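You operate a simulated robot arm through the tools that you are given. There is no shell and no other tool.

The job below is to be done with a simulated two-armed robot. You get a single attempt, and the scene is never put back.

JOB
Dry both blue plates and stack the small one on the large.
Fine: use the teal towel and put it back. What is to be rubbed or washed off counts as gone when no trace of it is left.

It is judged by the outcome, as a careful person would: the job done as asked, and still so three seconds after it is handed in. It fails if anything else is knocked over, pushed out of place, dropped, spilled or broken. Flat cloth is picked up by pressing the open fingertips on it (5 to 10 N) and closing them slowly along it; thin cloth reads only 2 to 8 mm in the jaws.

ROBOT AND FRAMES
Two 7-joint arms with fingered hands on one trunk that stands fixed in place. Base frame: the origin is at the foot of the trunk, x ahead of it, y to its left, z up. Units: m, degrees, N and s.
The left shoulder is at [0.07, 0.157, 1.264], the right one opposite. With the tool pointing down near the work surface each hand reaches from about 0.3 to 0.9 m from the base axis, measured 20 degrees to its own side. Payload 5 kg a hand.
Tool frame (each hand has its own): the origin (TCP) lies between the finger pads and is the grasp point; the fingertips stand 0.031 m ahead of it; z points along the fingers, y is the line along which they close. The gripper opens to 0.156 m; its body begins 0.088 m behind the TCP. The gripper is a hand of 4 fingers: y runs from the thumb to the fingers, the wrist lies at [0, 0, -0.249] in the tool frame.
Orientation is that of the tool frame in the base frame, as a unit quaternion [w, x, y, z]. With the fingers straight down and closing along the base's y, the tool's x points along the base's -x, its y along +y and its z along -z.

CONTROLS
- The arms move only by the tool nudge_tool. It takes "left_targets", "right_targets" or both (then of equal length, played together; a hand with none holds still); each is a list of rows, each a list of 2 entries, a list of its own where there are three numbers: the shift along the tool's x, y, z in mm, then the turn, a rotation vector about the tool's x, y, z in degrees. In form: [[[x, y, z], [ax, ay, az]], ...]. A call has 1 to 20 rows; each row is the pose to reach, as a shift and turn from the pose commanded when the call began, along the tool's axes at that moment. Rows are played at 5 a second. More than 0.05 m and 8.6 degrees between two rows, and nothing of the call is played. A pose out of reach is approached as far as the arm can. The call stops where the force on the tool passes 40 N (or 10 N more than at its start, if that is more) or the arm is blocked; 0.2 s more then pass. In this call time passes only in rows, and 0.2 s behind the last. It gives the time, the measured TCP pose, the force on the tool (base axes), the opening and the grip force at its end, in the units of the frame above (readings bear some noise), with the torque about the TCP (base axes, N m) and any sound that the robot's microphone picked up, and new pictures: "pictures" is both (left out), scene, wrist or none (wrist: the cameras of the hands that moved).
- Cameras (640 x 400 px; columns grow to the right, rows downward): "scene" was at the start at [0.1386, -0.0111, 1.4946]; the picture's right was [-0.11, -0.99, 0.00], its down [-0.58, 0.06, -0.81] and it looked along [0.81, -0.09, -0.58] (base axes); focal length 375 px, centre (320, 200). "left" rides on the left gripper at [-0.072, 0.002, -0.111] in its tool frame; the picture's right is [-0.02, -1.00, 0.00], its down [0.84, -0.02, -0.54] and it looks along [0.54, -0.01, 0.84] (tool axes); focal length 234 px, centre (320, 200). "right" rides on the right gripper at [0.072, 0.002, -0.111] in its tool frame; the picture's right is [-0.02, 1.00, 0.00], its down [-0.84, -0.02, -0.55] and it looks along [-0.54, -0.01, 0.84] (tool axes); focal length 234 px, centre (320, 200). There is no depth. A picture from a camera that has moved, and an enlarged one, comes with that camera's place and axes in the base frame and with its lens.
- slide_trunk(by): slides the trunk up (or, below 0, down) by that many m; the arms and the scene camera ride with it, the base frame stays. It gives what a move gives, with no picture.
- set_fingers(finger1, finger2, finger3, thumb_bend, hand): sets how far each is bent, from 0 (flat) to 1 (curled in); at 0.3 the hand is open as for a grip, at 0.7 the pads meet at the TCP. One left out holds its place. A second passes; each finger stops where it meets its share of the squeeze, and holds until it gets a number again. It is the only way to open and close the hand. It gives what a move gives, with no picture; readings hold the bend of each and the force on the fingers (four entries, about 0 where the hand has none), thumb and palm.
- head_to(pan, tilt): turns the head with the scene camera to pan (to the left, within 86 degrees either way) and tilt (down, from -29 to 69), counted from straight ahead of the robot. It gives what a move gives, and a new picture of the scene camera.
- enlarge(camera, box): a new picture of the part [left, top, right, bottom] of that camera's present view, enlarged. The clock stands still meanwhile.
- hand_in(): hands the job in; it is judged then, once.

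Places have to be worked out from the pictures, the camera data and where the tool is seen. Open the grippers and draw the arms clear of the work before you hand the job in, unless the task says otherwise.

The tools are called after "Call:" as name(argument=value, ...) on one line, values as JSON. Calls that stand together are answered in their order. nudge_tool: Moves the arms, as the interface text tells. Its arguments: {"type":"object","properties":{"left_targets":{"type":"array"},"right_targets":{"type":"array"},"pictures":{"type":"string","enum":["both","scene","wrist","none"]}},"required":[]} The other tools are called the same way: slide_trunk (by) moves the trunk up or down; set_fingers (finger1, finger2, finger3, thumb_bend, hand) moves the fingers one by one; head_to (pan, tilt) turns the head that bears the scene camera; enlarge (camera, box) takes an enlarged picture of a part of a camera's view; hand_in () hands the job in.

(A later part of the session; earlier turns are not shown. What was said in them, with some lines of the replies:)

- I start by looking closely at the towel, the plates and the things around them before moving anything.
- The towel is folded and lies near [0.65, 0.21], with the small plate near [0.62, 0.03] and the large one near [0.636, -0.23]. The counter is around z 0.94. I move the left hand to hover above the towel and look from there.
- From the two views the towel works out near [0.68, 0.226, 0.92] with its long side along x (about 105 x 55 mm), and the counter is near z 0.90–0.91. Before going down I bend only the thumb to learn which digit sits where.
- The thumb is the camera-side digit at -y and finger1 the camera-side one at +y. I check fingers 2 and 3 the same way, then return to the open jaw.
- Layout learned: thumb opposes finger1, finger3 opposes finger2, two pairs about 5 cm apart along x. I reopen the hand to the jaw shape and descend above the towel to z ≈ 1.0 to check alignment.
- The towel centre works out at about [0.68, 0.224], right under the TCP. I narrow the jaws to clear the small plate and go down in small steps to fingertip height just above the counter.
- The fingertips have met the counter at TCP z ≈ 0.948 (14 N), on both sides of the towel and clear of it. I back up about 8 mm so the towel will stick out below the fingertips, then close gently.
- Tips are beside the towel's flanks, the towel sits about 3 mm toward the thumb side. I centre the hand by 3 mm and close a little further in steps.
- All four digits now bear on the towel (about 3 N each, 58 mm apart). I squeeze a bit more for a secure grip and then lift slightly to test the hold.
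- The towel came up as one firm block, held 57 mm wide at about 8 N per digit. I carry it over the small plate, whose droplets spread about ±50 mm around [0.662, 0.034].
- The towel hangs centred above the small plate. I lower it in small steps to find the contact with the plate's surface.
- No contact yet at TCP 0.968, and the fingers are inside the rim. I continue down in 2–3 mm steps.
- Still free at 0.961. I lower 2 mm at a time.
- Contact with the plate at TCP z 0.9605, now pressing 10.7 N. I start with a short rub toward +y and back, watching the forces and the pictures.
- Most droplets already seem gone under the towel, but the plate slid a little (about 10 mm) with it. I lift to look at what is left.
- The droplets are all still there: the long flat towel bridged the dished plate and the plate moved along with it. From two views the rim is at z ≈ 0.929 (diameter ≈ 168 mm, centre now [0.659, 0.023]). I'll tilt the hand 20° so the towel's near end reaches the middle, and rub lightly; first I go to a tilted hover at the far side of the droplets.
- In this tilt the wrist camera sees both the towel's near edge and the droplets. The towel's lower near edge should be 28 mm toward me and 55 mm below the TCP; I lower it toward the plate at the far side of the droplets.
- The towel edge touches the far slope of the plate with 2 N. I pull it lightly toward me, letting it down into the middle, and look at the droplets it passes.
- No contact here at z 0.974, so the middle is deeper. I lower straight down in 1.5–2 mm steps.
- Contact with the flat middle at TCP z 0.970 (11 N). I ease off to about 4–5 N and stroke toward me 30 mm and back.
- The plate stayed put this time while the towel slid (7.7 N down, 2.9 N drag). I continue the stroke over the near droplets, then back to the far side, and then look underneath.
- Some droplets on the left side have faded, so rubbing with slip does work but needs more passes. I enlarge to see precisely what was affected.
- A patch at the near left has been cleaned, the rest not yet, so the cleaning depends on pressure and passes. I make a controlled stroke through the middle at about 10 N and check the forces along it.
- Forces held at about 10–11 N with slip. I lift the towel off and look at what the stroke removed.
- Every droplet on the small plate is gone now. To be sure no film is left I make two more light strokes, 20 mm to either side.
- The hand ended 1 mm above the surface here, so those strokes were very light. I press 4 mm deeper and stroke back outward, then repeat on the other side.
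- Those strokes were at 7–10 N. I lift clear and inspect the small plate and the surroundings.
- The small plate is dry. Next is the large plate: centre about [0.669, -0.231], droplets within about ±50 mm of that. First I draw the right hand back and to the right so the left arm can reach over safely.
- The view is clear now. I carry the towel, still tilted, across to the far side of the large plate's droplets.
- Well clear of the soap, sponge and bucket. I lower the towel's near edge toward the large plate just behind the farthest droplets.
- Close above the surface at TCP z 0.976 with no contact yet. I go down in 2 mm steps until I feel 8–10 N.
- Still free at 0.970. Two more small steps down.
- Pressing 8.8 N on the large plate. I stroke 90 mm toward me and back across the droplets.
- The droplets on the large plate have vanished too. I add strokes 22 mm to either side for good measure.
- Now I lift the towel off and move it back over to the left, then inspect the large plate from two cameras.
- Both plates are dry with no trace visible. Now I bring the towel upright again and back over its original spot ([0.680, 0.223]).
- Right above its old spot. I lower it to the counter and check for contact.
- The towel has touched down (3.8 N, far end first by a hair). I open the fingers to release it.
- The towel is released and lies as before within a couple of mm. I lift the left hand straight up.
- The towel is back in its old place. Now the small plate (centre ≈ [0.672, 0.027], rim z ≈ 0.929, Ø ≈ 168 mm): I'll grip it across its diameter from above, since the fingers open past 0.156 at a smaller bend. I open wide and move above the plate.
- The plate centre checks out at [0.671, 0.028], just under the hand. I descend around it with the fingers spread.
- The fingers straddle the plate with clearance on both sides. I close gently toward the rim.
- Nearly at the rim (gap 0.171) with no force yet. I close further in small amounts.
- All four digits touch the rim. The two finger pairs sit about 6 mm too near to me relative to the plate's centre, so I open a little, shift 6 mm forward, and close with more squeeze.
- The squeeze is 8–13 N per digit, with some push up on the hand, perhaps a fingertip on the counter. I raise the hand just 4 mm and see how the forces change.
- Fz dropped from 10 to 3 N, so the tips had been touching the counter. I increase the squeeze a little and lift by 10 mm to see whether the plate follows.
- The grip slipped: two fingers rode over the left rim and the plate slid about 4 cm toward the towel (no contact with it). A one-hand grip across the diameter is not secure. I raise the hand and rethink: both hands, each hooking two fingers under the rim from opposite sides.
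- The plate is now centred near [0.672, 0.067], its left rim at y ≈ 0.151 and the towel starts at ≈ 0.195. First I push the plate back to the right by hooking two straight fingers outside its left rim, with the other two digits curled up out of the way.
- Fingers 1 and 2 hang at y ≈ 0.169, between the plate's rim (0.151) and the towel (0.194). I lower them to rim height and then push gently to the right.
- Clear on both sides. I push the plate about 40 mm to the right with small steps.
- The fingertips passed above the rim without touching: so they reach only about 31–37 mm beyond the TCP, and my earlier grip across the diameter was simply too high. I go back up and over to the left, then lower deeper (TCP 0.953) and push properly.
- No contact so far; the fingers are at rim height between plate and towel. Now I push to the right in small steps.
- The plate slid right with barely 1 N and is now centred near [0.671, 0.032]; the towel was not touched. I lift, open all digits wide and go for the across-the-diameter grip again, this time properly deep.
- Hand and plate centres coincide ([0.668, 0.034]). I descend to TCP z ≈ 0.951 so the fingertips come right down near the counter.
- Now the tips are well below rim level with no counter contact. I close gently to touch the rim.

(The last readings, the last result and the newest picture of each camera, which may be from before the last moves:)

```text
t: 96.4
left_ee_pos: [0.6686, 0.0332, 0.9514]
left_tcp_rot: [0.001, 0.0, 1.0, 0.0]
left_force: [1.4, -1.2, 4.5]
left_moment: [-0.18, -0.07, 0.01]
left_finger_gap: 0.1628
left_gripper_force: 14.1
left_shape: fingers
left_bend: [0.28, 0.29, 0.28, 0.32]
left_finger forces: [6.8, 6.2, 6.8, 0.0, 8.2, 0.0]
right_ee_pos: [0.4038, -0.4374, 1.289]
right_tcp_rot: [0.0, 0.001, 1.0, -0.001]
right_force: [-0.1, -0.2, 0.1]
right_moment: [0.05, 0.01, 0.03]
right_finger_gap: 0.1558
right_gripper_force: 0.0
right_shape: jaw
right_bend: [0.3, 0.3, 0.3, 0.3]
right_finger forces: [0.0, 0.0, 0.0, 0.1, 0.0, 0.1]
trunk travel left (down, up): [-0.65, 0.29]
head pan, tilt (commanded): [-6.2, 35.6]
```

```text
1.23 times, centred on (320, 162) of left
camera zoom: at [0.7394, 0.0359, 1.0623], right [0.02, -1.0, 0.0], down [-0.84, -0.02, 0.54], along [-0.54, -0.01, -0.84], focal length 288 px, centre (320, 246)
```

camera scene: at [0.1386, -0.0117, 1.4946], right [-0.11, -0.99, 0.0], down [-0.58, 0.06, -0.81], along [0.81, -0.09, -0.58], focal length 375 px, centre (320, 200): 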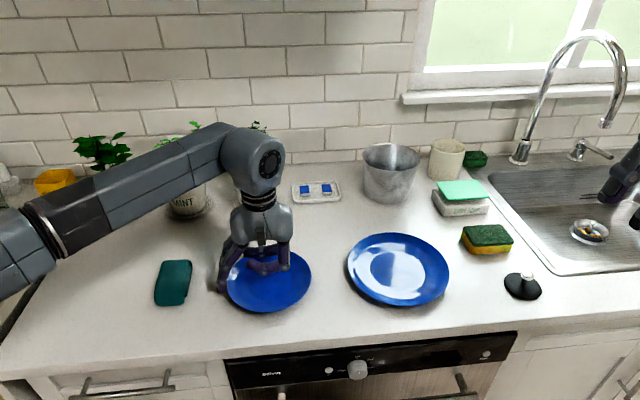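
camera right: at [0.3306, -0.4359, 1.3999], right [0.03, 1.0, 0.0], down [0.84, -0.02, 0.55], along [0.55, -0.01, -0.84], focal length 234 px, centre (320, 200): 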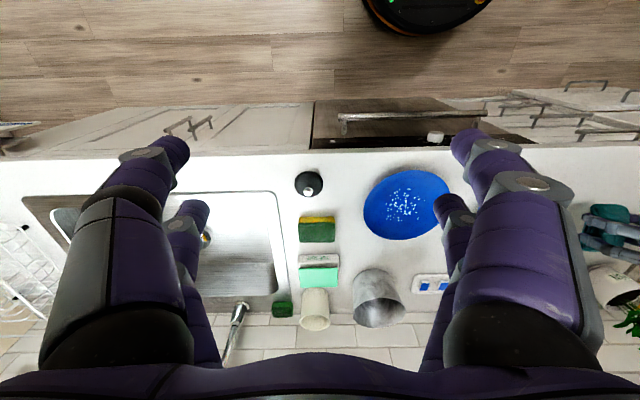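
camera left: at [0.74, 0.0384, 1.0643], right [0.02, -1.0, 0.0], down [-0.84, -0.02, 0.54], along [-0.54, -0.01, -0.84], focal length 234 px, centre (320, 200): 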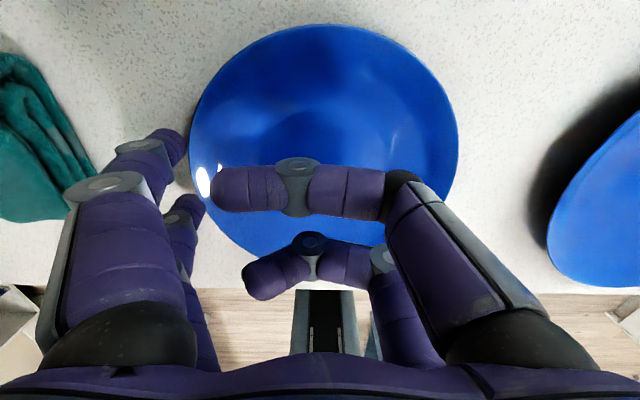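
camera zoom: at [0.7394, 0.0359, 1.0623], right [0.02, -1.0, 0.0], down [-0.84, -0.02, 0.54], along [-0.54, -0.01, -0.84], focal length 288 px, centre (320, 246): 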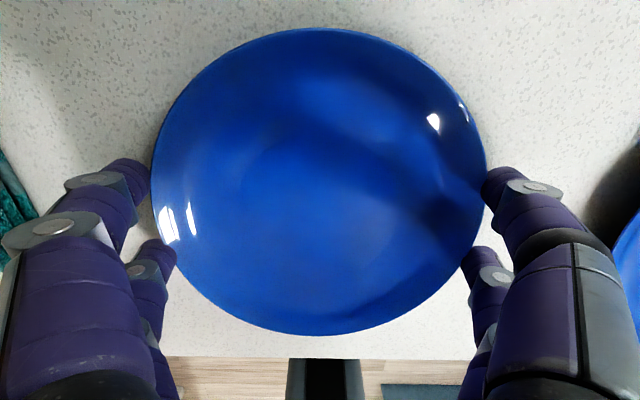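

The gap is stable at 163 mm with 6–8 N per digit, as it should be on the rim. I squeeze slightly more and test-lift by a few mm.

Call:
set_fingers(hand="left", finger1=0.39, finger2=0.39, finger3=0.38, thumb_bend=0.38)

Call:
nudge_tool(left_targets=[[[0, 0, -1.5], [0, 0, 0]], [[0, 0, -3], [0, 0, 0]], [[0, 0, -4.5], [0, 0, 0]], [[0, 0, -6], [0, 0, 0]]], pictures="none")

Call:
enlarge(camera="scene", box=[180, 220, 340, 320])

Call:
enlarge(camera="left", box=[60, 0, 580, 325])

```text
t: 97.4
left_ee_pos: [0.6683, 0.0339, 0.9525]
left_tcp_rot: [0.0, 0.0, 1.0, 0.0]
left_force: [3.3, -2.7, 5.8]
left_moment: [-0.22, -0.11, -0.01]
left_finger_gap: 0.1623
left_gripper_force: 18.4
left_shape: fingers
left_bend: [0.28, 0.29, 0.29, 0.33]
left_finger forces: [8.7, 8.6, 8.6, 0.1, 10.6, 0.1]
right_ee_pos: [0.4046, -0.4387, 1.2882]
right_tcp_rot: [0.0, 0.001, 1.0, -0.001]
right_force: [0.2, -0.2, 1.2]
right_moment: [0.0, 0.0, 0.02]
right_finger_gap: 0.1557
right_gripper_force: 0.1
right_shape: jaw
right_bend: [0.3, 0.3, 0.3, 0.3]
right_finger forces: [0.0, 0.0, 0.1, 0.0, 0.0, 0.0]
trunk travel left (down, up): [-0.65, 0.29]
head pan, tilt (commanded): [-6.2, 35.6]
```

```text
t: 98.4
left_ee_pos: [0.6689, 0.0332, 0.9564]
left_tcp_rot: [0.001, 0.001, 1.0, 0.0]
left_force: [-0.2, -0.1, -2.5]
left_moment: [-0.03, 0.0, -0.01]
left_finger_gap: 0.1616
left_gripper_force: 18.7
left_shape: fingers
left_bend: [0.28, 0.29, 0.29, 0.33]
left_finger forces: [8.4, 9.8, 8.3, 0.0, 10.1, 0.0]
right_ee_pos: [0.4045, -0.4381, 1.2884]
right_tcp_rot: [0.0, 0.001, 1.0, -0.001]
right_force: [-0.3, 0.7, -0.2]
right_moment: [0.02, 0.03, 0.01]
right_finger_gap: 0.156
right_gripper_force: 0.0
right_shape: jaw
right_bend: [0.3, 0.3, 0.3, 0.3]
right_finger forces: [0.0, 0.0, 0.0, 0.1, 0.1, 0.1]
trunk travel left (down, up): [-0.65, 0.29]
head pan, tilt (commanded): [-6.2, 35.6]
```

```text
4.00 times, centred on (260, 270) of scene
camera zoom: at [0.1388, -0.0114, 1.4945], right [-0.11, -0.99, 0.0], down [-0.58, 0.06, -0.81], along [0.81, -0.09, -0.58], focal length 1501 px, centre (560, -80)
```

zoom: 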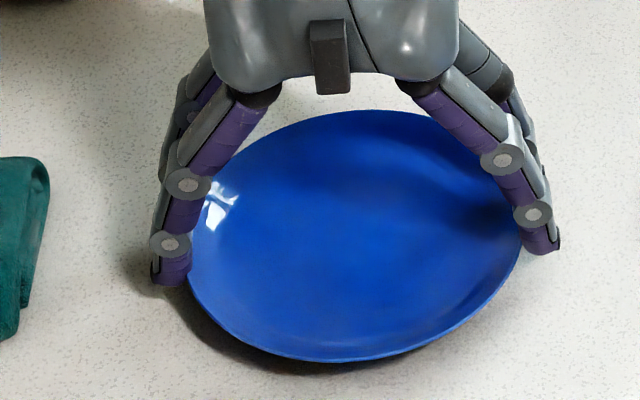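

```text
1.23 times, centred on (320, 162) of left
camera zoom: at [0.7404, 0.036, 1.0678], right [0.02, -1.0, 0.0], down [-0.84, -0.02, 0.55], along [-0.55, -0.01, -0.84], focal length 288 px, centre (320, 246)
```

zoom: 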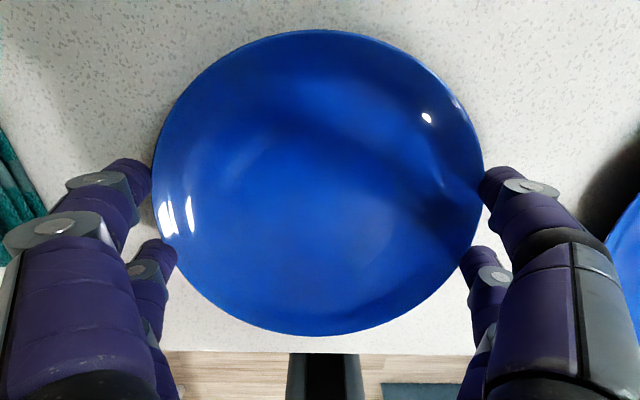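

Now Fz reads −2.5 N: the plate's weight hangs on the hand and its edge has risen. The grip holds. I lift it slowly by another 30 mm and re-check.

Call:
nudge_tool(left_targets=[[[0, 0, -4], [0, 0, 0]], [[0, 0, -8], [0, 0, 0]], [[0, 0, -14], [0, 0, 0]], [[0, 0, -20], [0, 0, 0]], [[0, 0, -26], [0, 0, 0]], [[0, 0, -30], [0, 0, 0]]], pictures="both")

Call:
enlarge(camera="scene", box=[180, 200, 340, 320])

```text
t: 99.8
left_ee_pos: [0.6693, 0.0325, 0.986]
left_tcp_rot: [0.001, 0.0, 1.0, 0.0]
left_force: [-0.1, 0.7, -2.3]
left_moment: [-0.03, -0.01, -0.01]
left_finger_gap: 0.1615
left_gripper_force: 18.5
left_shape: fingers
left_bend: [0.28, 0.29, 0.29, 0.33]
left_finger forces: [8.3, 9.8, 8.4, 0.1, 10.1, 0.1]
right_ee_pos: [0.4044, -0.4377, 1.2888]
right_tcp_rot: [0.0, 0.001, 1.0, -0.001]
right_force: [-0.4, -0.6, 0.5]
right_moment: [0.06, 0.01, -0.01]
right_finger_gap: 0.156
right_gripper_force: 0.1
right_shape: jaw
right_bend: [0.3, 0.3, 0.3, 0.3]
right_finger forces: [0.0, 0.1, 0.0, 0.0, 0.0, 0.0]
trunk travel left (down, up): [-0.65, 0.29]
head pan, tilt (commanded): [-6.2, 35.6]
camera scene: at [0.1388, -0.0114, 1.4946], right [-0.11, -0.99, 0.0], down [-0.58, 0.06, -0.81], along [0.81, -0.09, -0.58], focal length 375 px, centre (320, 200)
camera left: at [0.7403, 0.0359, 1.0983], right [0.02, -1.0, 0.0], down [-0.84, -0.02, 0.54], along [-0.54, -0.01, -0.84], focal length 234 px, centre (320, 200)
```

scene: 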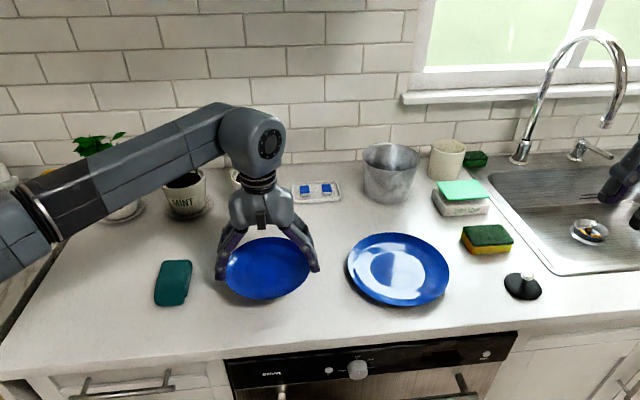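
left: 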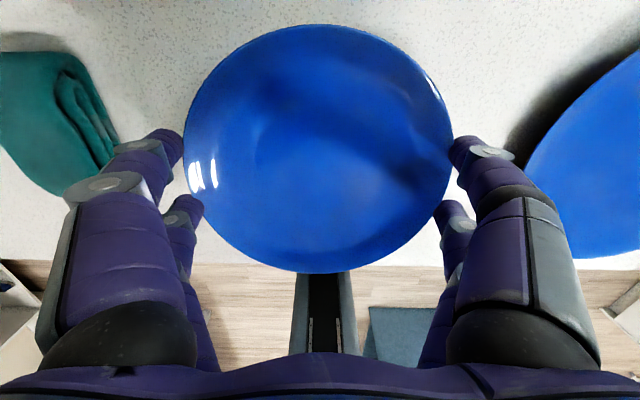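

```text
3.33 times, centred on (260, 260) of scene
camera zoom: at [0.1388, -0.0114, 1.4946], right [-0.11, -0.99, 0.0], down [-0.58, 0.06, -0.81], along [0.81, -0.09, -0.58], focal length 1251 px, centre (520, 0)
```

zoom: 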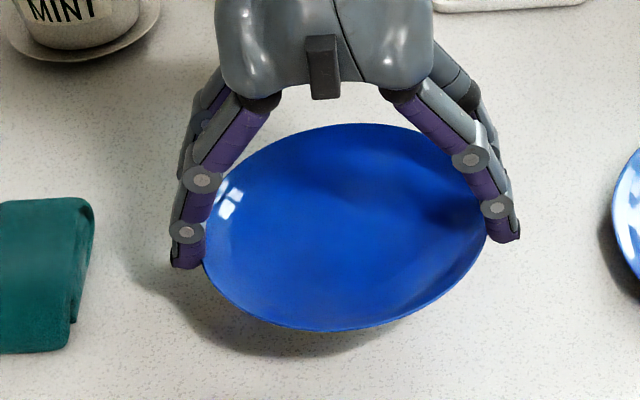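

The plate hangs level and steady (gap 161.5 mm unchanged, weight ≈ 2.4 N). I raise it a bit more and carry it slowly over the large plate, whose centre I judge at about [0.670, -0.229].

Call:
nudge_tool(left_targets=[[[0, 0, -10], [0, 0, 0]], [[0, 0, -20], [0, 0, 0]], [[0, 0, -30], [0, 0, 0]], [[0, -10, -36], [0, 0, 0]], [[0, -25, -40], [0, 0, 0]], [[0, -42, -40], [0, 0, 0]], [[0, -60, -40], [0, 0, 0]], [[0, -80, -40], [0, 0, 0]], [[0, -100, -40], [0, 0, 0]], [[0, -120, -40], [0, 0, 0]], [[0, -140, -40], [0, 0, 0]], [[0, -160, -40], [0, 0, 0]], [[0, -180, -40], [0, 0, 0]], [[0, -200, -40], [0, 0, 0]], [[0, -220, -40], [0, 0, 0]], [[0, -238, -40], [0, 0, 0]], [[0, -252, -40], [0, 0, 0]], [[0, -260, -40], [0, 0, 0]], [[0, -262, -40], [0, 0, 0]]], pictures="both")

Call:
enlarge(camera="scene", box=[320, 180, 480, 320])

Call:
enlarge(camera="right", box=[320, 130, 520, 270])

```text
t: 103.8
left_ee_pos: [0.6699, -0.2284, 1.0262]
left_tcp_rot: [0.0, -0.001, 1.0, 0.0]
left_force: [-0.3, -1.0, -2.0]
left_moment: [-0.01, -0.02, -0.03]
left_finger_gap: 0.1613
left_gripper_force: 18.4
left_shape: fingers
left_bend: [0.28, 0.29, 0.29, 0.33]
left_finger forces: [8.1, 9.8, 8.3, 0.0, 10.0, 0.0]
right_ee_pos: [0.4047, -0.4376, 1.2891]
right_tcp_rot: [0.0, 0.001, 1.0, 0.0]
right_force: [-0.2, -0.8, -0.1]
right_moment: [0.0, 0.0, 0.0]
right_finger_gap: 0.1558
right_gripper_force: 0.1
right_shape: jaw
right_bend: [0.3, 0.3, 0.3, 0.3]
right_finger forces: [0.0, 0.1, 0.0, 0.1, 0.0, 0.0]
trunk travel left (down, up): [-0.65, 0.29]
head pan, tilt (commanded): [-6.2, 35.6]
camera scene: at [0.1389, -0.0115, 1.4946], right [-0.11, -0.99, 0.0], down [-0.58, 0.06, -0.81], along [0.81, -0.09, -0.58], focal length 375 px, centre (320, 200)
camera left: at [0.7405, -0.2263, 1.1374], right [0.02, -1.0, 0.0], down [-0.84, -0.02, 0.55], along [-0.54, -0.01, -0.84], focal length 234 px, centre (320, 200)
```

scene: 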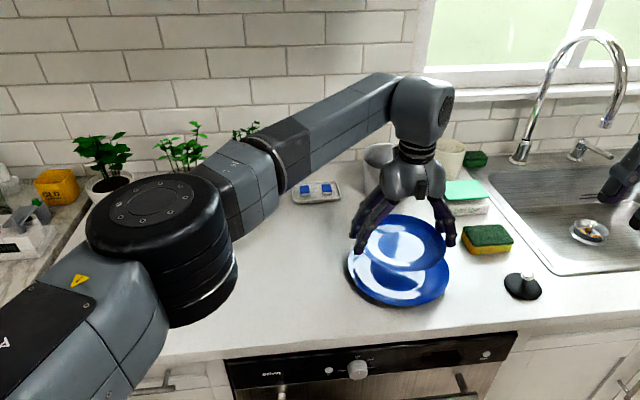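
left: 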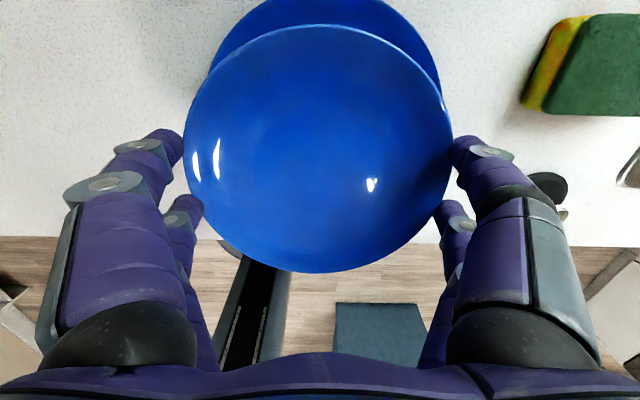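

```text
2.86 times, centred on (400, 250) of scene
camera zoom: at [0.1389, -0.0115, 1.4946], right [-0.11, -0.99, 0.0], down [-0.58, 0.06, -0.81], along [0.81, -0.09, -0.58], focal length 1072 px, centre (91, 57)
```

zoom: 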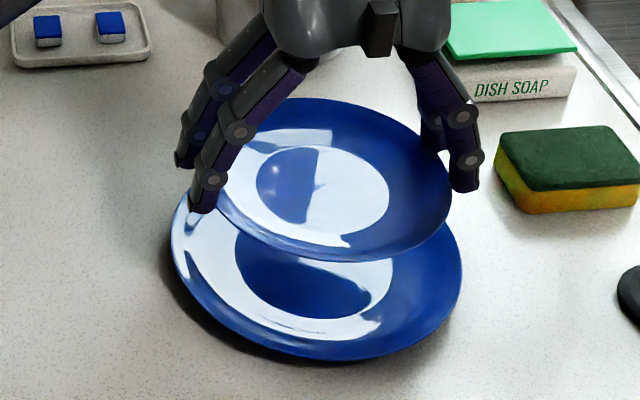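

```text
2.86 times, centred on (420, 200) of right
camera zoom: at [0.332, -0.435, 1.3999], right [0.03, 1.0, 0.0], down [0.84, -0.02, 0.54], along [0.54, -0.01, -0.84], focal length 669 px, centre (34, 200)
```

zoom: 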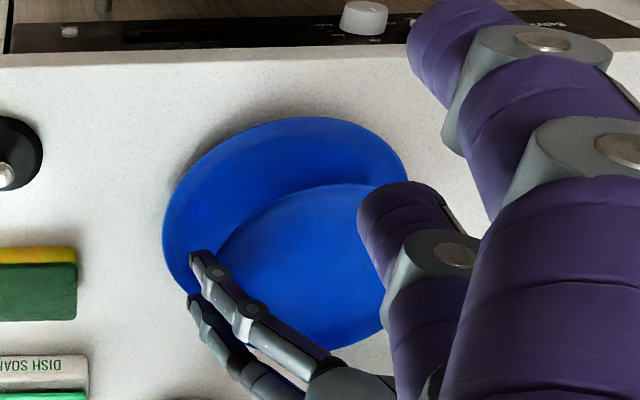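

The small plate hangs right over the large one (centres agree within about 3 mm). I lower it slowly, first to TCP z ≈ 0.974.

Call:
nudge_tool(left_targets=[[[0, 0, 10], [0, 0, 0]], [[0, 0, 20], [0, 0, 0]], [[0, 0, 30], [0, 0, 0]], [[0, 0, 40], [0, 0, 0]], [[0, 0, 47], [0, 0, 0]], [[0, 0, 52], [0, 0, 0]], [[0, 0, 52], [0, 0, 0]]], pictures="both")

Call:
enlarge(camera="scene", box=[330, 200, 470, 320])

```text
t: 105.4
left_ee_pos: [0.67, -0.2297, 0.9738]
left_tcp_rot: [0.0, 0.0, 1.0, 0.0]
left_force: [0.2, 0.2, -1.8]
left_moment: [0.01, -0.01, 0.0]
left_finger_gap: 0.1609
left_gripper_force: 17.9
left_shape: fingers
left_bend: [0.28, 0.29, 0.29, 0.33]
left_finger forces: [8.0, 9.8, 8.3, 0.0, 10.0, 0.0]
right_ee_pos: [0.4052, -0.4382, 1.2888]
right_tcp_rot: [-0.001, 0.001, 1.0, 0.0]
right_force: [-0.2, -0.2, 0.0]
right_moment: [0.0, -0.02, 0.01]
right_finger_gap: 0.1559
right_gripper_force: 0.0
right_shape: jaw
right_bend: [0.3, 0.3, 0.3, 0.3]
right_finger forces: [0.0, 0.1, 0.1, 0.0, 0.1, 0.0]
trunk travel left (down, up): [-0.65, 0.29]
head pan, tilt (commanded): [-6.2, 35.6]
camera scene: at [0.1388, -0.0117, 1.4946], right [-0.11, -0.99, 0.0], down [-0.58, 0.06, -0.81], along [0.81, -0.09, -0.58], focal length 375 px, centre (320, 200)
camera left: at [0.7397, -0.2271, 1.0854], right [0.02, -1.0, 0.0], down [-0.84, -0.02, 0.55], along [-0.55, -0.01, -0.84], focal length 234 px, centre (320, 200)
```

scene: 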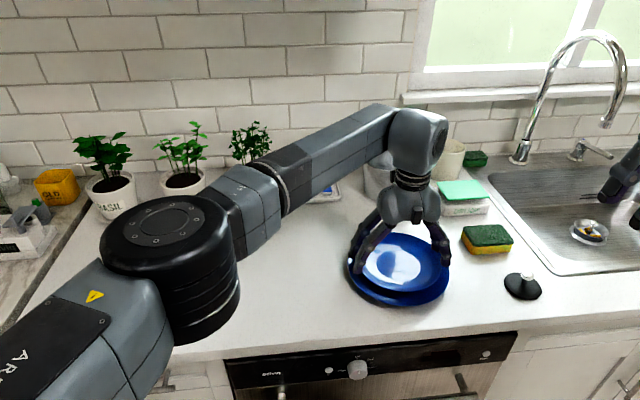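
left: 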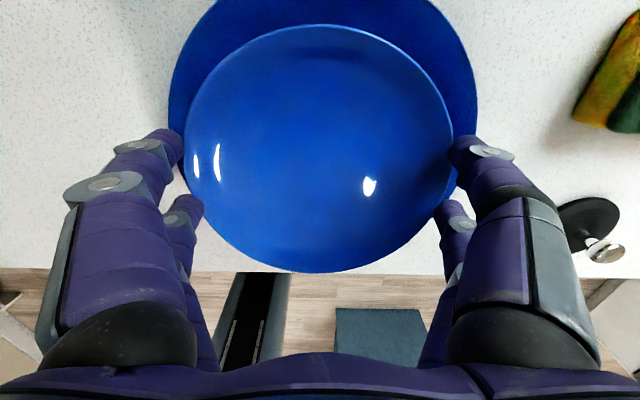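

```text
3.33 times, centred on (400, 260) of scene
camera zoom: at [0.1388, -0.0117, 1.4946], right [-0.11, -0.99, 0.0], down [-0.58, 0.06, -0.81], along [0.81, -0.09, -0.58], focal length 1251 px, centre (53, 0)
```

zoom: 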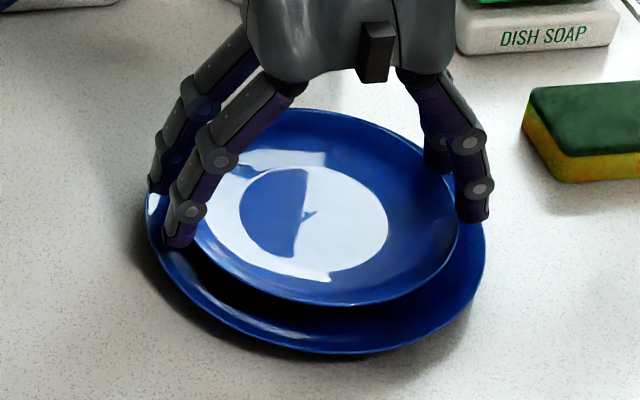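

Both circles look concentric: y within 2 mm, the small one about 3–4 mm too far forward. I correct that by 3 mm and lower further in small steps, watching the vertical force.

Call:
nudge_tool(left_targets=[[[1.5, -0.5, 1.5], [0, 0, 0]], [[3, -1, 3], [0, 0, 0]], [[3, -1, 4.5], [0, 0, 0]], [[3, -1, 4.5], [0, 0, 0]]], pictures="none")

Call:
nudge_tool(left_targets=[[[0, 0, 1.5], [0, 0, 0]], [[0, 0, 2.5], [0, 0, 0]], [[0, 0, 2.5], [0, 0, 0]]], pictures="none")

```text
t: 106.4
left_ee_pos: [0.6663, -0.2292, 0.9696]
left_tcp_rot: [0.0, 0.0, 1.0, 0.0]
left_force: [-0.4, 0.1, -2.4]
left_moment: [-0.04, -0.02, -0.01]
left_finger_gap: 0.1616
left_gripper_force: 17.9
left_shape: fingers
left_bend: [0.28, 0.29, 0.29, 0.33]
left_finger forces: [8.0, 9.8, 8.2, 0.1, 10.0, 0.0]
right_ee_pos: [0.4052, -0.4386, 1.2882]
right_tcp_rot: [-0.001, 0.001, 1.0, 0.0]
right_force: [0.4, 0.5, 0.1]
right_moment: [0.03, -0.02, -0.01]
right_finger_gap: 0.1559
right_gripper_force: 0.1
right_shape: jaw
right_bend: [0.3, 0.3, 0.3, 0.3]
right_finger forces: [0.0, 0.1, 0.0, 0.1, 0.0, 0.0]
trunk travel left (down, up): [-0.65, 0.29]
head pan, tilt (commanded): [-6.2, 35.6]
```

```text
t: 107.2
left_ee_pos: [0.666, -0.2294, 0.9672]
left_tcp_rot: [0.0, 0.0, 1.0, 0.0]
left_force: [-0.4, -0.7, -2.4]
left_moment: [-0.01, 0.02, -0.03]
left_finger_gap: 0.1611
left_gripper_force: 18.1
left_shape: fingers
left_bend: [0.28, 0.29, 0.29, 0.33]
left_finger forces: [8.0, 9.8, 8.2, 0.1, 9.9, 0.0]
right_ee_pos: [0.4057, -0.4382, 1.2873]
right_tcp_rot: [0.001, 0.0, 1.0, 0.001]
right_force: [-0.4, 0.1, -0.3]
right_moment: [0.0, -0.01, 0.0]
right_finger_gap: 0.156
right_gripper_force: 0.0
right_shape: jaw
right_bend: [0.3, 0.3, 0.3, 0.3]
right_finger forces: [0.0, 0.0, 0.1, 0.1, 0.0, 0.0]
trunk travel left (down, up): [-0.65, 0.29]
head pan, tilt (commanded): [-6.2, 35.6]
```

Still only the plate's own weight on the hand at 0.967. I keep lowering 1.5 mm at a time.

Call:
nudge_tool(left_targets=[[[0, 0, 1.5], [0, 0, 0]], [[0, 0, 1.5], [0, 0, 0]]], pictures="none")

Call:
nudge_tool(left_targets=[[[0, 0, 1.5], [0, 0, 0]], [[0, 0, 1.5], [0, 0, 0]]], pictures="none")

Call:
enlarge(camera="scene", box=[330, 200, 470, 320])

```text
t: 107.8
left_ee_pos: [0.6655, -0.2296, 0.9656]
left_tcp_rot: [0.001, -0.001, 1.0, 0.0]
left_force: [-1.3, 0.0, -2.3]
left_moment: [-0.01, 0.0, 0.0]
left_finger_gap: 0.1613
left_gripper_force: 18.2
left_shape: fingers
left_bend: [0.28, 0.29, 0.29, 0.33]
left_finger forces: [8.0, 9.8, 8.2, 0.1, 10.1, 0.0]
right_ee_pos: [0.405, -0.438, 1.2888]
right_tcp_rot: [-0.001, 0.001, 1.0, 0.0]
right_force: [0.8, -0.2, -0.6]
right_moment: [0.0, 0.02, 0.0]
right_finger_gap: 0.1558
right_gripper_force: 0.1
right_shape: jaw
right_bend: [0.3, 0.3, 0.3, 0.3]
right_finger forces: [0.1, 0.0, 0.0, 0.1, 0.0, 0.0]
trunk travel left (down, up): [-0.65, 0.29]
head pan, tilt (commanded): [-6.2, 35.6]
```

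```text
t: 108.4
left_ee_pos: [0.6663, -0.229, 0.9645]
left_tcp_rot: [0.0, 0.0, 1.0, 0.0]
left_force: [-0.7, 0.1, -2.2]
left_moment: [0.0, -0.03, 0.01]
left_finger_gap: 0.161
left_gripper_force: 18.3
left_shape: fingers
left_bend: [0.28, 0.29, 0.29, 0.33]
left_finger forces: [7.9, 9.7, 8.2, 0.1, 10.0, 0.0]
right_ee_pos: [0.4047, -0.4386, 1.2874]
right_tcp_rot: [0.001, 0.001, 1.0, 0.0]
right_force: [-1.3, -0.6, 0.2]
right_moment: [0.02, -0.01, 0.02]
right_finger_gap: 0.1557
right_gripper_force: 0.0
right_shape: jaw
right_bend: [0.3, 0.3, 0.3, 0.3]
right_finger forces: [0.0, 0.0, 0.0, 0.0, 0.1, 0.0]
trunk travel left (down, up): [-0.65, 0.29]
head pan, tilt (commanded): [-6.2, 35.6]
```

```text
3.33 times, centred on (400, 260) of scene
camera zoom: at [0.1388, -0.0117, 1.4946], right [-0.11, -0.99, 0.0], down [-0.58, 0.06, -0.81], along [0.81, -0.09, -0.58], focal length 1251 px, centre (53, 0)
```

zoom: 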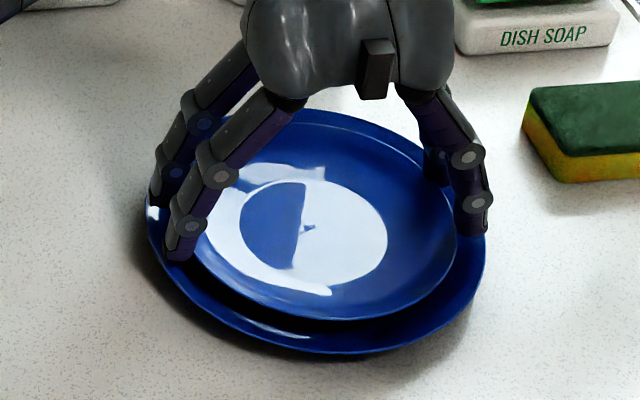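

Still no contact at 0.9645. I go on in 1.5 mm steps.

Call:
nudge_tool(left_targets=[[[0, 0, 1.5], [0, 0, 0]], [[0, 0, 1.5], [0, 0, 0]]], pictures="none")

Call:
nudge_tool(left_targets=[[[0, 0, 1.5], [0, 0, 0]], [[0, 0, 1.5], [0, 0, 0]]], pictures="none")

```text
t: 109.0
left_ee_pos: [0.666, -0.2298, 0.963]
left_tcp_rot: [0.0, 0.0, 1.0, 0.0]
left_force: [-0.3, 0.1, -2.3]
left_moment: [0.03, -0.01, 0.0]
left_finger_gap: 0.1615
left_gripper_force: 17.5
left_shape: fingers
left_bend: [0.28, 0.29, 0.29, 0.33]
left_finger forces: [8.0, 9.9, 8.2, 0.1, 10.0, 0.0]
right_ee_pos: [0.4054, -0.438, 1.2876]
right_tcp_rot: [0.0, 0.0, 1.0, 0.001]
right_force: [-0.7, 0.0, 0.3]
right_moment: [-0.01, -0.02, -0.03]
right_finger_gap: 0.1559
right_gripper_force: 0.1
right_shape: jaw
right_bend: [0.3, 0.3, 0.3, 0.3]
right_finger forces: [0.0, 0.1, 0.0, 0.1, 0.0, 0.0]
trunk travel left (down, up): [-0.65, 0.29]
head pan, tilt (commanded): [-6.2, 35.6]
```

```text
t: 109.6
left_ee_pos: [0.6648, -0.229, 0.9612]
left_tcp_rot: [0.0, -0.001, 1.0, 0.0]
left_force: [0.9, 0.4, 3.5]
left_moment: [-0.33, -0.13, 0.03]
left_finger_gap: 0.1615
left_gripper_force: 20.7
left_shape: fingers
left_bend: [0.28, 0.29, 0.29, 0.33]
left_finger forces: [8.1, 10.7, 8.5, 0.0, 14.0, 0.0]
right_ee_pos: [0.4048, -0.4376, 1.2885]
right_tcp_rot: [0.0, 0.0, 1.0, 0.0]
right_force: [0.4, -0.1, -0.2]
right_moment: [-0.01, 0.0, 0.0]
right_finger_gap: 0.1558
right_gripper_force: 0.0
right_shape: jaw
right_bend: [0.3, 0.3, 0.3, 0.3]
right_finger forces: [0.0, 0.0, 0.0, 0.0, 0.0, 0.0]
trunk travel left (down, up): [-0.65, 0.29]
head pan, tilt (commanded): [-6.2, 35.6]
```

The thumb's tip has touched the large plate's rim (small rise of 5 N), with the small plate's base only about 4–5 mm above the large plate. I back up 0.8 mm and loosen the grip gradually so the plate slides down gently.

Call:
nudge_tool(left_targets=[[[0, 0, -0.8], [0, 0, 0]], [[0, 0, -0.8], [0, 0, 0]]], pictures="none")

Call:
set_fingers(hand="left", finger1=0.33, finger2=0.33, finger3=0.335, thumb_bend=0.35)

Call:
set_fingers(hand="left", finger1=0.305, finger2=0.308, finger3=0.31, thumb_bend=0.338)

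Call:
enlarge(camera="scene", box=[330, 200, 470, 320])

```text
t: 110.2
left_ee_pos: [0.6665, -0.2294, 0.9628]
left_tcp_rot: [0.0, 0.001, 1.0, 0.001]
left_force: [-0.2, 2.6, 2.6]
left_moment: [-0.25, -0.1, 0.04]
left_finger_gap: 0.1612
left_gripper_force: 21.3
left_shape: fingers
left_bend: [0.28, 0.29, 0.29, 0.34]
left_finger forces: [8.2, 10.5, 8.2, 0.1, 14.6, 0.1]
right_ee_pos: [0.4029, -0.4368, 1.2881]
right_tcp_rot: [0.0, 0.001, 1.0, 0.0]
right_force: [0.6, 0.2, 0.2]
right_moment: [0.0, 0.01, -0.03]
right_finger_gap: 0.156
right_gripper_force: 0.1
right_shape: jaw
right_bend: [0.3, 0.3, 0.3, 0.3]
right_finger forces: [0.0, 0.0, 0.0, 0.0, 0.1, 0.1]
trunk travel left (down, up): [-0.65, 0.29]
head pan, tilt (commanded): [-6.2, 35.6]
```

```text
t: 111.2
left_ee_pos: [0.665, -0.2306, 0.9623]
left_tcp_rot: [0.0, 0.0, 1.0, 0.0]
left_force: [-0.1, 0.7, 3.0]
left_moment: [-0.37, -0.13, 0.06]
left_finger_gap: 0.1623
left_gripper_force: 11.5
left_shape: fingers
left_bend: [0.27, 0.28, 0.29, 0.33]
left_finger forces: [4.3, 5.1, 3.6, 0.0, 10.2, 0.1]
right_ee_pos: [0.4035, -0.4377, 1.2889]
right_tcp_rot: [-0.001, 0.001, 1.0, 0.0]
right_force: [0.6, 0.2, -0.2]
right_moment: [-0.01, 0.0, 0.01]
right_finger_gap: 0.1558
right_gripper_force: 0.0
right_shape: jaw
right_bend: [0.3, 0.3, 0.3, 0.3]
right_finger forces: [0.0, 0.0, 0.0, 0.1, 0.0, 0.0]
trunk travel left (down, up): [-0.65, 0.29]
head pan, tilt (commanded): [-6.2, 35.6]
```

```text
t: 112.2
left_ee_pos: [0.6656, -0.2312, 0.9619]
left_tcp_rot: [0.0, 0.0, 1.0, 0.0]
left_force: [0.2, 1.1, 2.5]
left_moment: [-0.35, -0.11, 0.01]
left_finger_gap: 0.1636
left_gripper_force: 7.1
left_shape: fingers
left_bend: [0.26, 0.27, 0.29, 0.32]
left_finger forces: [2.2, 2.8, 1.7, 0.0, 7.0, 0.1]
right_ee_pos: [0.4052, -0.4385, 1.2897]
right_tcp_rot: [0.001, 0.001, 1.0, 0.0]
right_force: [0.0, 0.3, -0.5]
right_moment: [-0.02, -0.04, 0.02]
right_finger_gap: 0.156
right_gripper_force: 0.0
right_shape: jaw
right_bend: [0.3, 0.3, 0.3, 0.3]
right_finger forces: [0.0, 0.0, 0.0, 0.0, 0.1, 0.1]
trunk travel left (down, up): [-0.65, 0.29]
head pan, tilt (commanded): [-6.2, 35.6]
```

```text
3.33 times, centred on (400, 260) of scene
camera zoom: at [0.1382, -0.0113, 1.4946], right [-0.11, -0.99, 0.0], down [-0.58, 0.06, -0.81], along [0.81, -0.09, -0.58], focal length 1251 px, centre (53, 0)
```

zoom: 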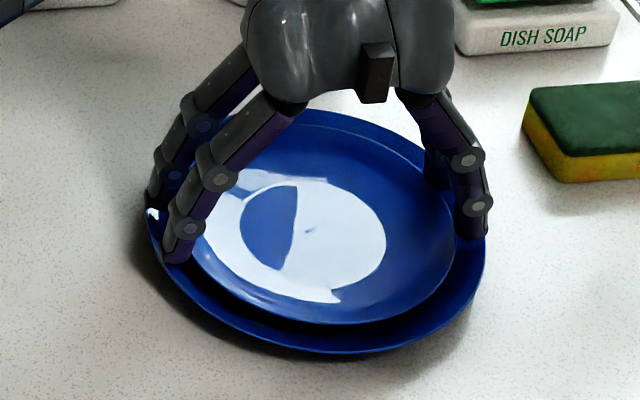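

The digits are unloading (2–3 N, the thumb 7 N as it still presses on the large rim). I loosen further, the thumb most.

Call:
set_fingers(hand="left", finger1=0.285, finger2=0.29, finger3=0.295, thumb_bend=0.315)

Call:
enlarge(camera="scene", box=[330, 200, 470, 320])

Call:
enlarge(camera="left", box=[60, 0, 580, 325])

```text
t: 113.2
left_ee_pos: [0.6659, -0.231, 0.9627]
left_tcp_rot: [0.0, 0.001, 1.0, 0.0]
left_force: [-0.8, 1.5, 2.5]
left_moment: [-0.13, -0.08, 0.02]
left_finger_gap: 0.1628
left_gripper_force: 2.0
left_shape: fingers
left_bend: [0.27, 0.27, 0.29, 0.31]
left_finger forces: [0.3, 0.4, 0.1, 0.0, 2.3, 0.0]
right_ee_pos: [0.4046, -0.437, 1.2896]
right_tcp_rot: [-0.001, 0.001, 1.0, 0.0]
right_force: [-0.5, -0.4, -0.4]
right_moment: [-0.03, 0.03, 0.01]
right_finger_gap: 0.1559
right_gripper_force: 0.0
right_shape: jaw
right_bend: [0.3, 0.3, 0.3, 0.3]
right_finger forces: [0.0, 0.0, 0.1, 0.0, 0.1, 0.0]
trunk travel left (down, up): [-0.65, 0.29]
head pan, tilt (commanded): [-6.2, 35.6]
```

```text
3.33 times, centred on (400, 260) of scene
camera zoom: at [0.1382, -0.0113, 1.4946], right [-0.11, -0.99, 0.0], down [-0.58, 0.06, -0.81], along [0.81, -0.09, -0.58], focal length 1251 px, centre (53, 0)
```

zoom: 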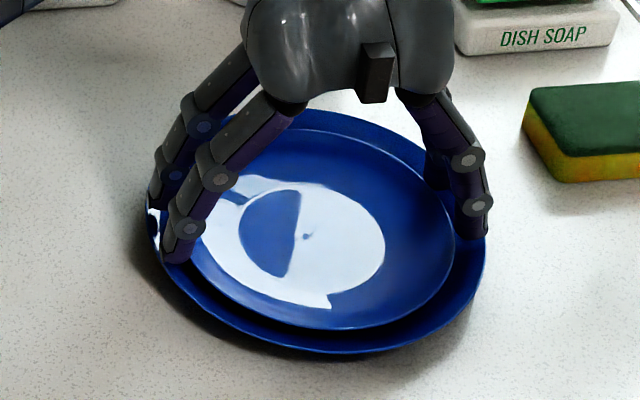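

```text
1.23 times, centred on (320, 162) of left
camera zoom: at [0.7371, -0.2275, 1.074], right [0.02, -1.0, 0.0], down [-0.84, -0.02, 0.54], along [-0.54, -0.01, -0.84], focal length 288 px, centre (320, 246)
```

zoom: 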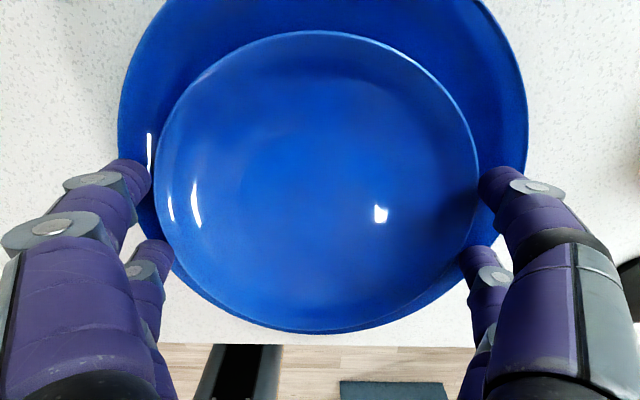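

The small plate has settled down onto the large one and the digits are almost unloaded. I open them just a couple of mm more and then raise the hand straight up, checking that nothing is dragged along.

Call:
set_fingers(hand="left", finger1=0.26, finger2=0.265, finger3=0.275, thumb_bend=0.29)

Call:
nudge_tool(left_targets=[[[0, 0, -1.5], [0, 0, 0]], [[0, 0, -3], [0, 0, 0]], [[0, 0, -5], [0, 0, 0]]], pictures="none")

Call:
enlarge(camera="scene", box=[330, 200, 470, 320])

```text
t: 114.2
left_ee_pos: [0.6662, -0.2308, 0.9627]
left_tcp_rot: [0.0, 0.001, 1.0, 0.0]
left_force: [0.0, -0.4, 0.5]
left_moment: [-0.01, 0.01, -0.01]
left_finger_gap: 0.1671
left_gripper_force: 0.2
left_shape: fingers
left_bend: [0.26, 0.26, 0.27, 0.28]
left_finger forces: [0.1, 0.2, 0.0, 0.0, 0.0, 0.2]
right_ee_pos: [0.4042, -0.4372, 1.2877]
right_tcp_rot: [-0.001, 0.001, 1.0, 0.0]
right_force: [0.1, 0.7, -0.5]
right_moment: [0.02, 0.01, 0.03]
right_finger_gap: 0.1558
right_gripper_force: 0.1
right_shape: jaw
right_bend: [0.3, 0.3, 0.3, 0.3]
right_finger forces: [0.0, 0.1, 0.0, 0.1, 0.1, 0.1]
trunk travel left (down, up): [-0.65, 0.29]
head pan, tilt (commanded): [-6.2, 35.6]
```

```text
t: 115.0
left_ee_pos: [0.6647, -0.2294, 0.9676]
left_tcp_rot: [0.0, 0.0, 1.0, 0.0]
left_force: [0.3, -0.1, -0.6]
left_moment: [-0.03, 0.03, 0.0]
left_finger_gap: 0.1674
left_gripper_force: 0.0
left_shape: fingers
left_bend: [0.26, 0.26, 0.27, 0.28]
left_finger forces: [0.0, 0.0, 0.1, 0.1, 0.0, 0.0]
right_ee_pos: [0.4045, -0.4377, 1.2895]
right_tcp_rot: [0.0, 0.001, 1.0, -0.001]
right_force: [-0.8, -1.0, -0.1]
right_moment: [0.0, 0.01, 0.01]
right_finger_gap: 0.1557
right_gripper_force: 0.0
right_shape: jaw
right_bend: [0.3, 0.3, 0.3, 0.3]
right_finger forces: [0.0, 0.1, 0.0, 0.0, 0.0, 0.0]
trunk travel left (down, up): [-0.65, 0.29]
head pan, tilt (commanded): [-6.2, 35.6]
```

```text
3.33 times, centred on (400, 260) of scene
camera zoom: at [0.1385, -0.0115, 1.4946], right [-0.11, -0.99, 0.0], down [-0.58, 0.06, -0.81], along [0.81, -0.09, -0.58], focal length 1251 px, centre (53, 0)
```

zoom: 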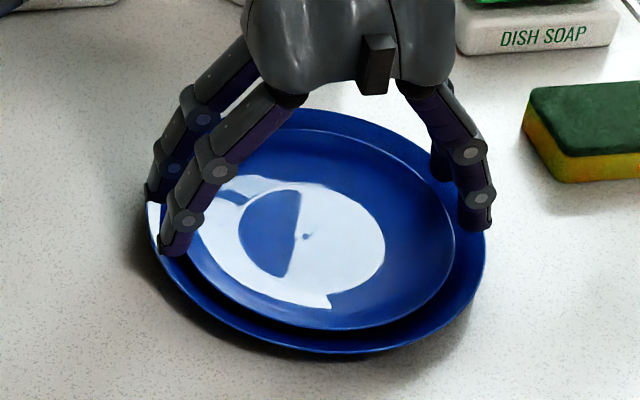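

The plates stay put and the hand is free (forces ≈ 0). I lift the left hand straight up well clear.

Call:
nudge_tool(left_targets=[[[0, 0, -5], [0, 0, 0]], [[0, 0, -12], [0, 0, 0]], [[0, 0, -25], [0, 0, 0]], [[0, 0, -50], [0, 0, 0]], [[0, 0, -85], [0, 0, 0]], [[0, 0, -120], [0, 0, 0]]], pictures="both")

Call:
enlarge(camera="scene", box=[330, 200, 470, 320])

```text
t: 116.4
left_ee_pos: [0.6669, -0.2282, 1.0891]
left_tcp_rot: [0.0, 0.0, 1.0, 0.0]
left_force: [0.7, 0.3, -0.4]
left_moment: [0.01, -0.02, 0.0]
left_finger_gap: 0.1673
left_gripper_force: 0.2
left_shape: fingers
left_bend: [0.26, 0.26, 0.27, 0.28]
left_finger forces: [0.1, 0.0, 0.0, 0.0, 0.0, 0.0]
right_ee_pos: [0.4037, -0.4374, 1.2891]
right_tcp_rot: [0.001, 0.001, 1.0, 0.0]
right_force: [-0.3, 0.5, -1.2]
right_moment: [0.01, -0.02, -0.01]
right_finger_gap: 0.156
right_gripper_force: 0.1
right_shape: jaw
right_bend: [0.3, 0.3, 0.3, 0.3]
right_finger forces: [0.1, 0.0, 0.0, 0.0, 0.1, 0.1]
trunk travel left (down, up): [-0.65, 0.29]
head pan, tilt (commanded): [-6.2, 35.6]
camera scene: at [0.1376, -0.0116, 1.4946], right [-0.11, -0.99, 0.0], down [-0.58, 0.06, -0.81], along [0.81, -0.09, -0.58], focal length 375 px, centre (320, 200)
camera left: at [0.7375, -0.2266, 1.201], right [0.02, -1.0, 0.0], down [-0.84, -0.02, 0.54], along [-0.54, -0.01, -0.84], focal length 234 px, centre (320, 200)
```

scene: 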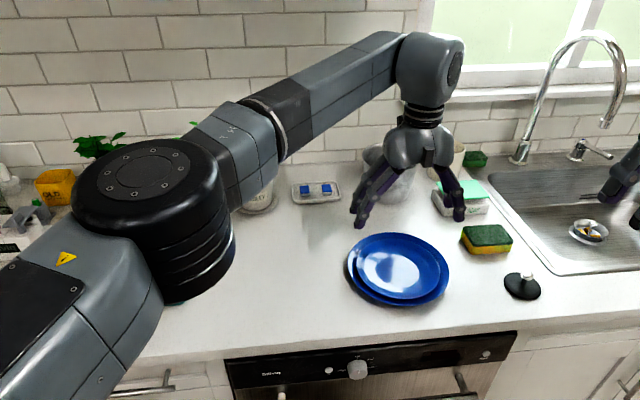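
left: 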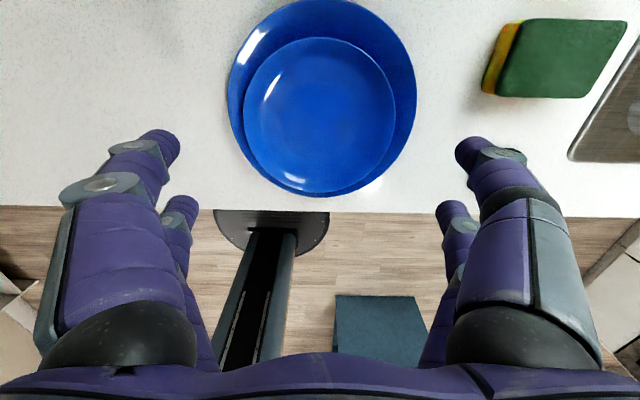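

```text
3.33 times, centred on (400, 260) of scene
camera zoom: at [0.1376, -0.0116, 1.4946], right [-0.11, -0.99, 0.0], down [-0.58, 0.06, -0.81], along [0.81, -0.09, -0.58], focal length 1251 px, centre (53, 0)
```

zoom: 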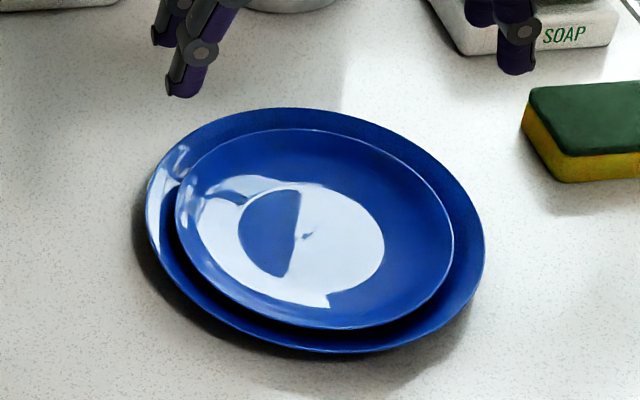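

The small plate sits nested, level and centred on the large one. Now I draw the left arm up and back to its side, away from the work.

Call:
nudge_tool(left_targets=[[[0, 0, -40], [0, 0, 0]], [[10, 15, -80], [0, 0, 0]], [[25, 45, -110], [0, 0, 0]], [[40, 85, -130], [0, 0, 0]], [[55, 125, -140], [0, 0, 0]], [[70, 165, -145], [0, 0, 0]], [[85, 205, -145], [0, 0, 0]], [[100, 245, -145], [0, 0, 0]], [[115, 285, -145], [0, 0, 0]], [[130, 325, -145], [0, 0, 0]], [[145, 365, -145], [0, 0, 0]], [[155, 392, -145], [0, 0, 0]]], pictures="both")

Call:
set_fingers(hand="left", finger1=0.3, finger2=0.3, finger3=0.3, thumb_bend=0.3)

Call:
enlarge(camera="scene", box=[340, 220, 460, 310])

Call:
enlarge(camera="right", box=[340, 150, 480, 250])

Call:
enlarge(camera="scene", box=[140, 220, 340, 345])

```text
t: 119.0
left_ee_pos: [0.5102, 0.1638, 1.2319]
left_tcp_rot: [0.0, 0.0, 1.0, 0.0]
left_force: [0.1, 0.0, 0.1]
left_moment: [-0.02, -0.02, -0.01]
left_finger_gap: 0.1675
left_gripper_force: 0.1
left_shape: fingers
left_bend: [0.26, 0.26, 0.27, 0.28]
left_finger forces: [0.0, 0.0, 0.0, 0.0, 0.0, 0.0]
right_ee_pos: [0.4038, -0.4363, 1.2891]
right_tcp_rot: [0.0, 0.002, 1.0, -0.001]
right_force: [0.3, -0.8, -0.4]
right_moment: [-0.02, 0.02, 0.01]
right_finger_gap: 0.1558
right_gripper_force: 0.0
right_shape: jaw
right_bend: [0.3, 0.3, 0.3, 0.3]
right_finger forces: [0.0, 0.1, 0.0, 0.1, 0.0, 0.1]
trunk travel left (down, up): [-0.65, 0.29]
head pan, tilt (commanded): [-6.2, 35.6]
camera scene: at [0.1377, -0.0099, 1.4947], right [-0.11, -0.99, 0.0], down [-0.58, 0.06, -0.81], along [0.81, -0.09, -0.58], focal length 375 px, centre (320, 200)
camera left: at [0.5824, 0.1666, 1.3437], right [0.02, -1.0, 0.0], down [-0.84, -0.02, 0.54], along [-0.54, -0.01, -0.84], focal length 234 px, centre (320, 200)
```

scene: 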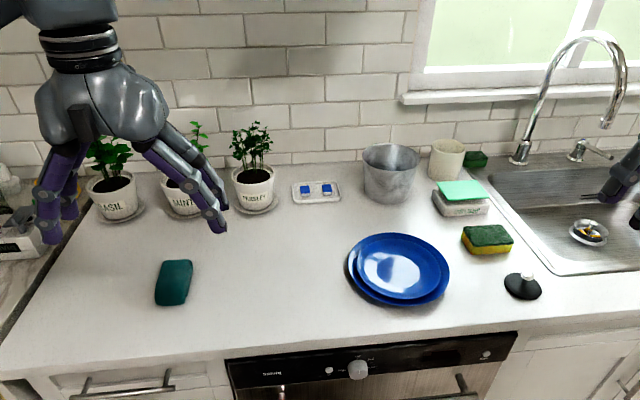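
left: 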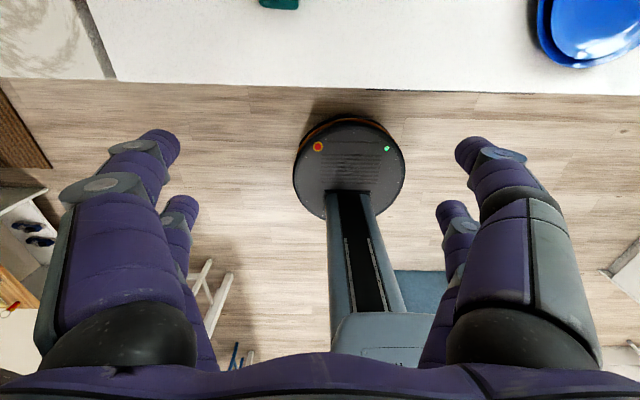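

```text
t: 120.0
left_ee_pos: [0.5118, 0.1624, 1.2321]
left_tcp_rot: [0.0, 0.0, 1.0, 0.0]
left_force: [0.6, -1.4, 0.4]
left_moment: [0.02, 0.0, -0.01]
left_finger_gap: 0.1611
left_gripper_force: 0.0
left_shape: fingers
left_bend: [0.3, 0.3, 0.3, 0.3]
left_finger forces: [0.0, 0.0, 0.1, 0.0, 0.0, 0.0]
right_ee_pos: [0.404, -0.438, 1.2883]
right_tcp_rot: [0.0, 0.0, 1.0, -0.001]
right_force: [0.3, -0.9, -0.1]
right_moment: [0.0, -0.02, -0.01]
right_finger_gap: 0.1559
right_gripper_force: 0.1
right_shape: jaw
right_bend: [0.3, 0.3, 0.3, 0.3]
right_finger forces: [0.1, 0.0, 0.1, 0.0, 0.0, 0.0]
trunk travel left (down, up): [-0.65, 0.29]
head pan, tilt (commanded): [-6.2, 35.6]
```

```text
4.44 times, centred on (400, 265) of scene
camera zoom: at [0.1384, -0.011, 1.4946], right [-0.11, -0.99, 0.0], down [-0.58, 0.06, -0.81], along [0.81, -0.09, -0.58], focal length 1667 px, centre (-36, -89)
```

zoom: 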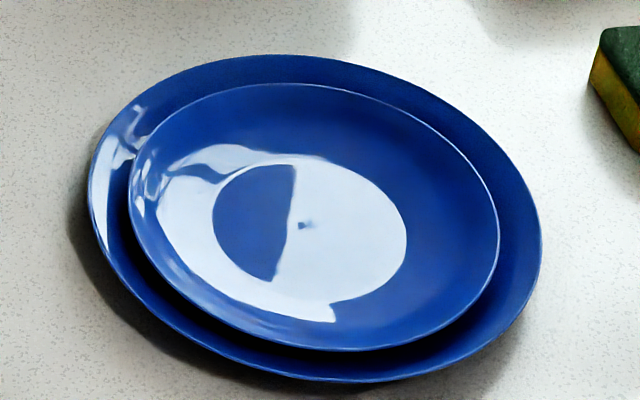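

```text
4.00 times, centred on (410, 200) of right
camera zoom: at [0.3316, -0.4346, 1.4002], right [0.03, 1.0, 0.0], down [0.84, -0.02, 0.55], along [0.55, -0.01, -0.84], focal length 937 px, centre (-40, 200)
```

zoom: 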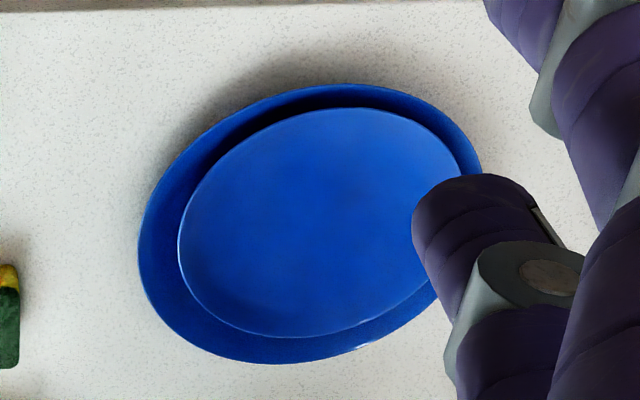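

```text
3.20 times, centred on (240, 282) of scene
camera zoom: at [0.1384, -0.011, 1.4946], right [-0.11, -0.99, 0.0], down [-0.58, 0.06, -0.81], along [0.81, -0.09, -0.58], focal length 1201 px, centre (576, -64)
```

zoom: 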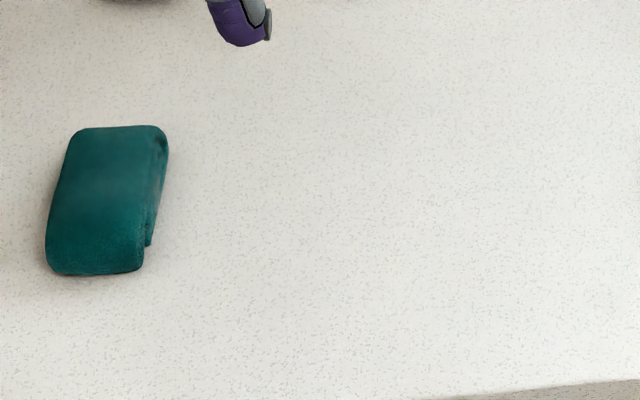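

Both plates are dry. The small one is stacked level on the large, the towel lies where it was, nothing else has moved, and both hands are open and clear. I hand the job in.

Call:
hand_in()

```text
The job is handed in.
```

The job is handed in: both blue plates are dry, the small one is stacked on the large one, and the teal towel is back where it was.

- **Drying:** I rubbed both plates with the towel until no droplets showed. The scene camera and hand-camera pictures showed no trace on either plate.
- **Stacking:** My first try at gripping the small plate slipped, and the plate slid about 4 cm along the counter. It touched nothing. I pushed it back, gripped it lower and set it down on the large plate. It sits level and is centred to within a few millimetres.
- **Towel:** It lies within a couple of millimetres of its starting place, still folded.
- **Surroundings:** Nothing else moved in the pictures. The large plate shifted by a few millimetres while I rubbed it. Both hands are open and clear of the work.
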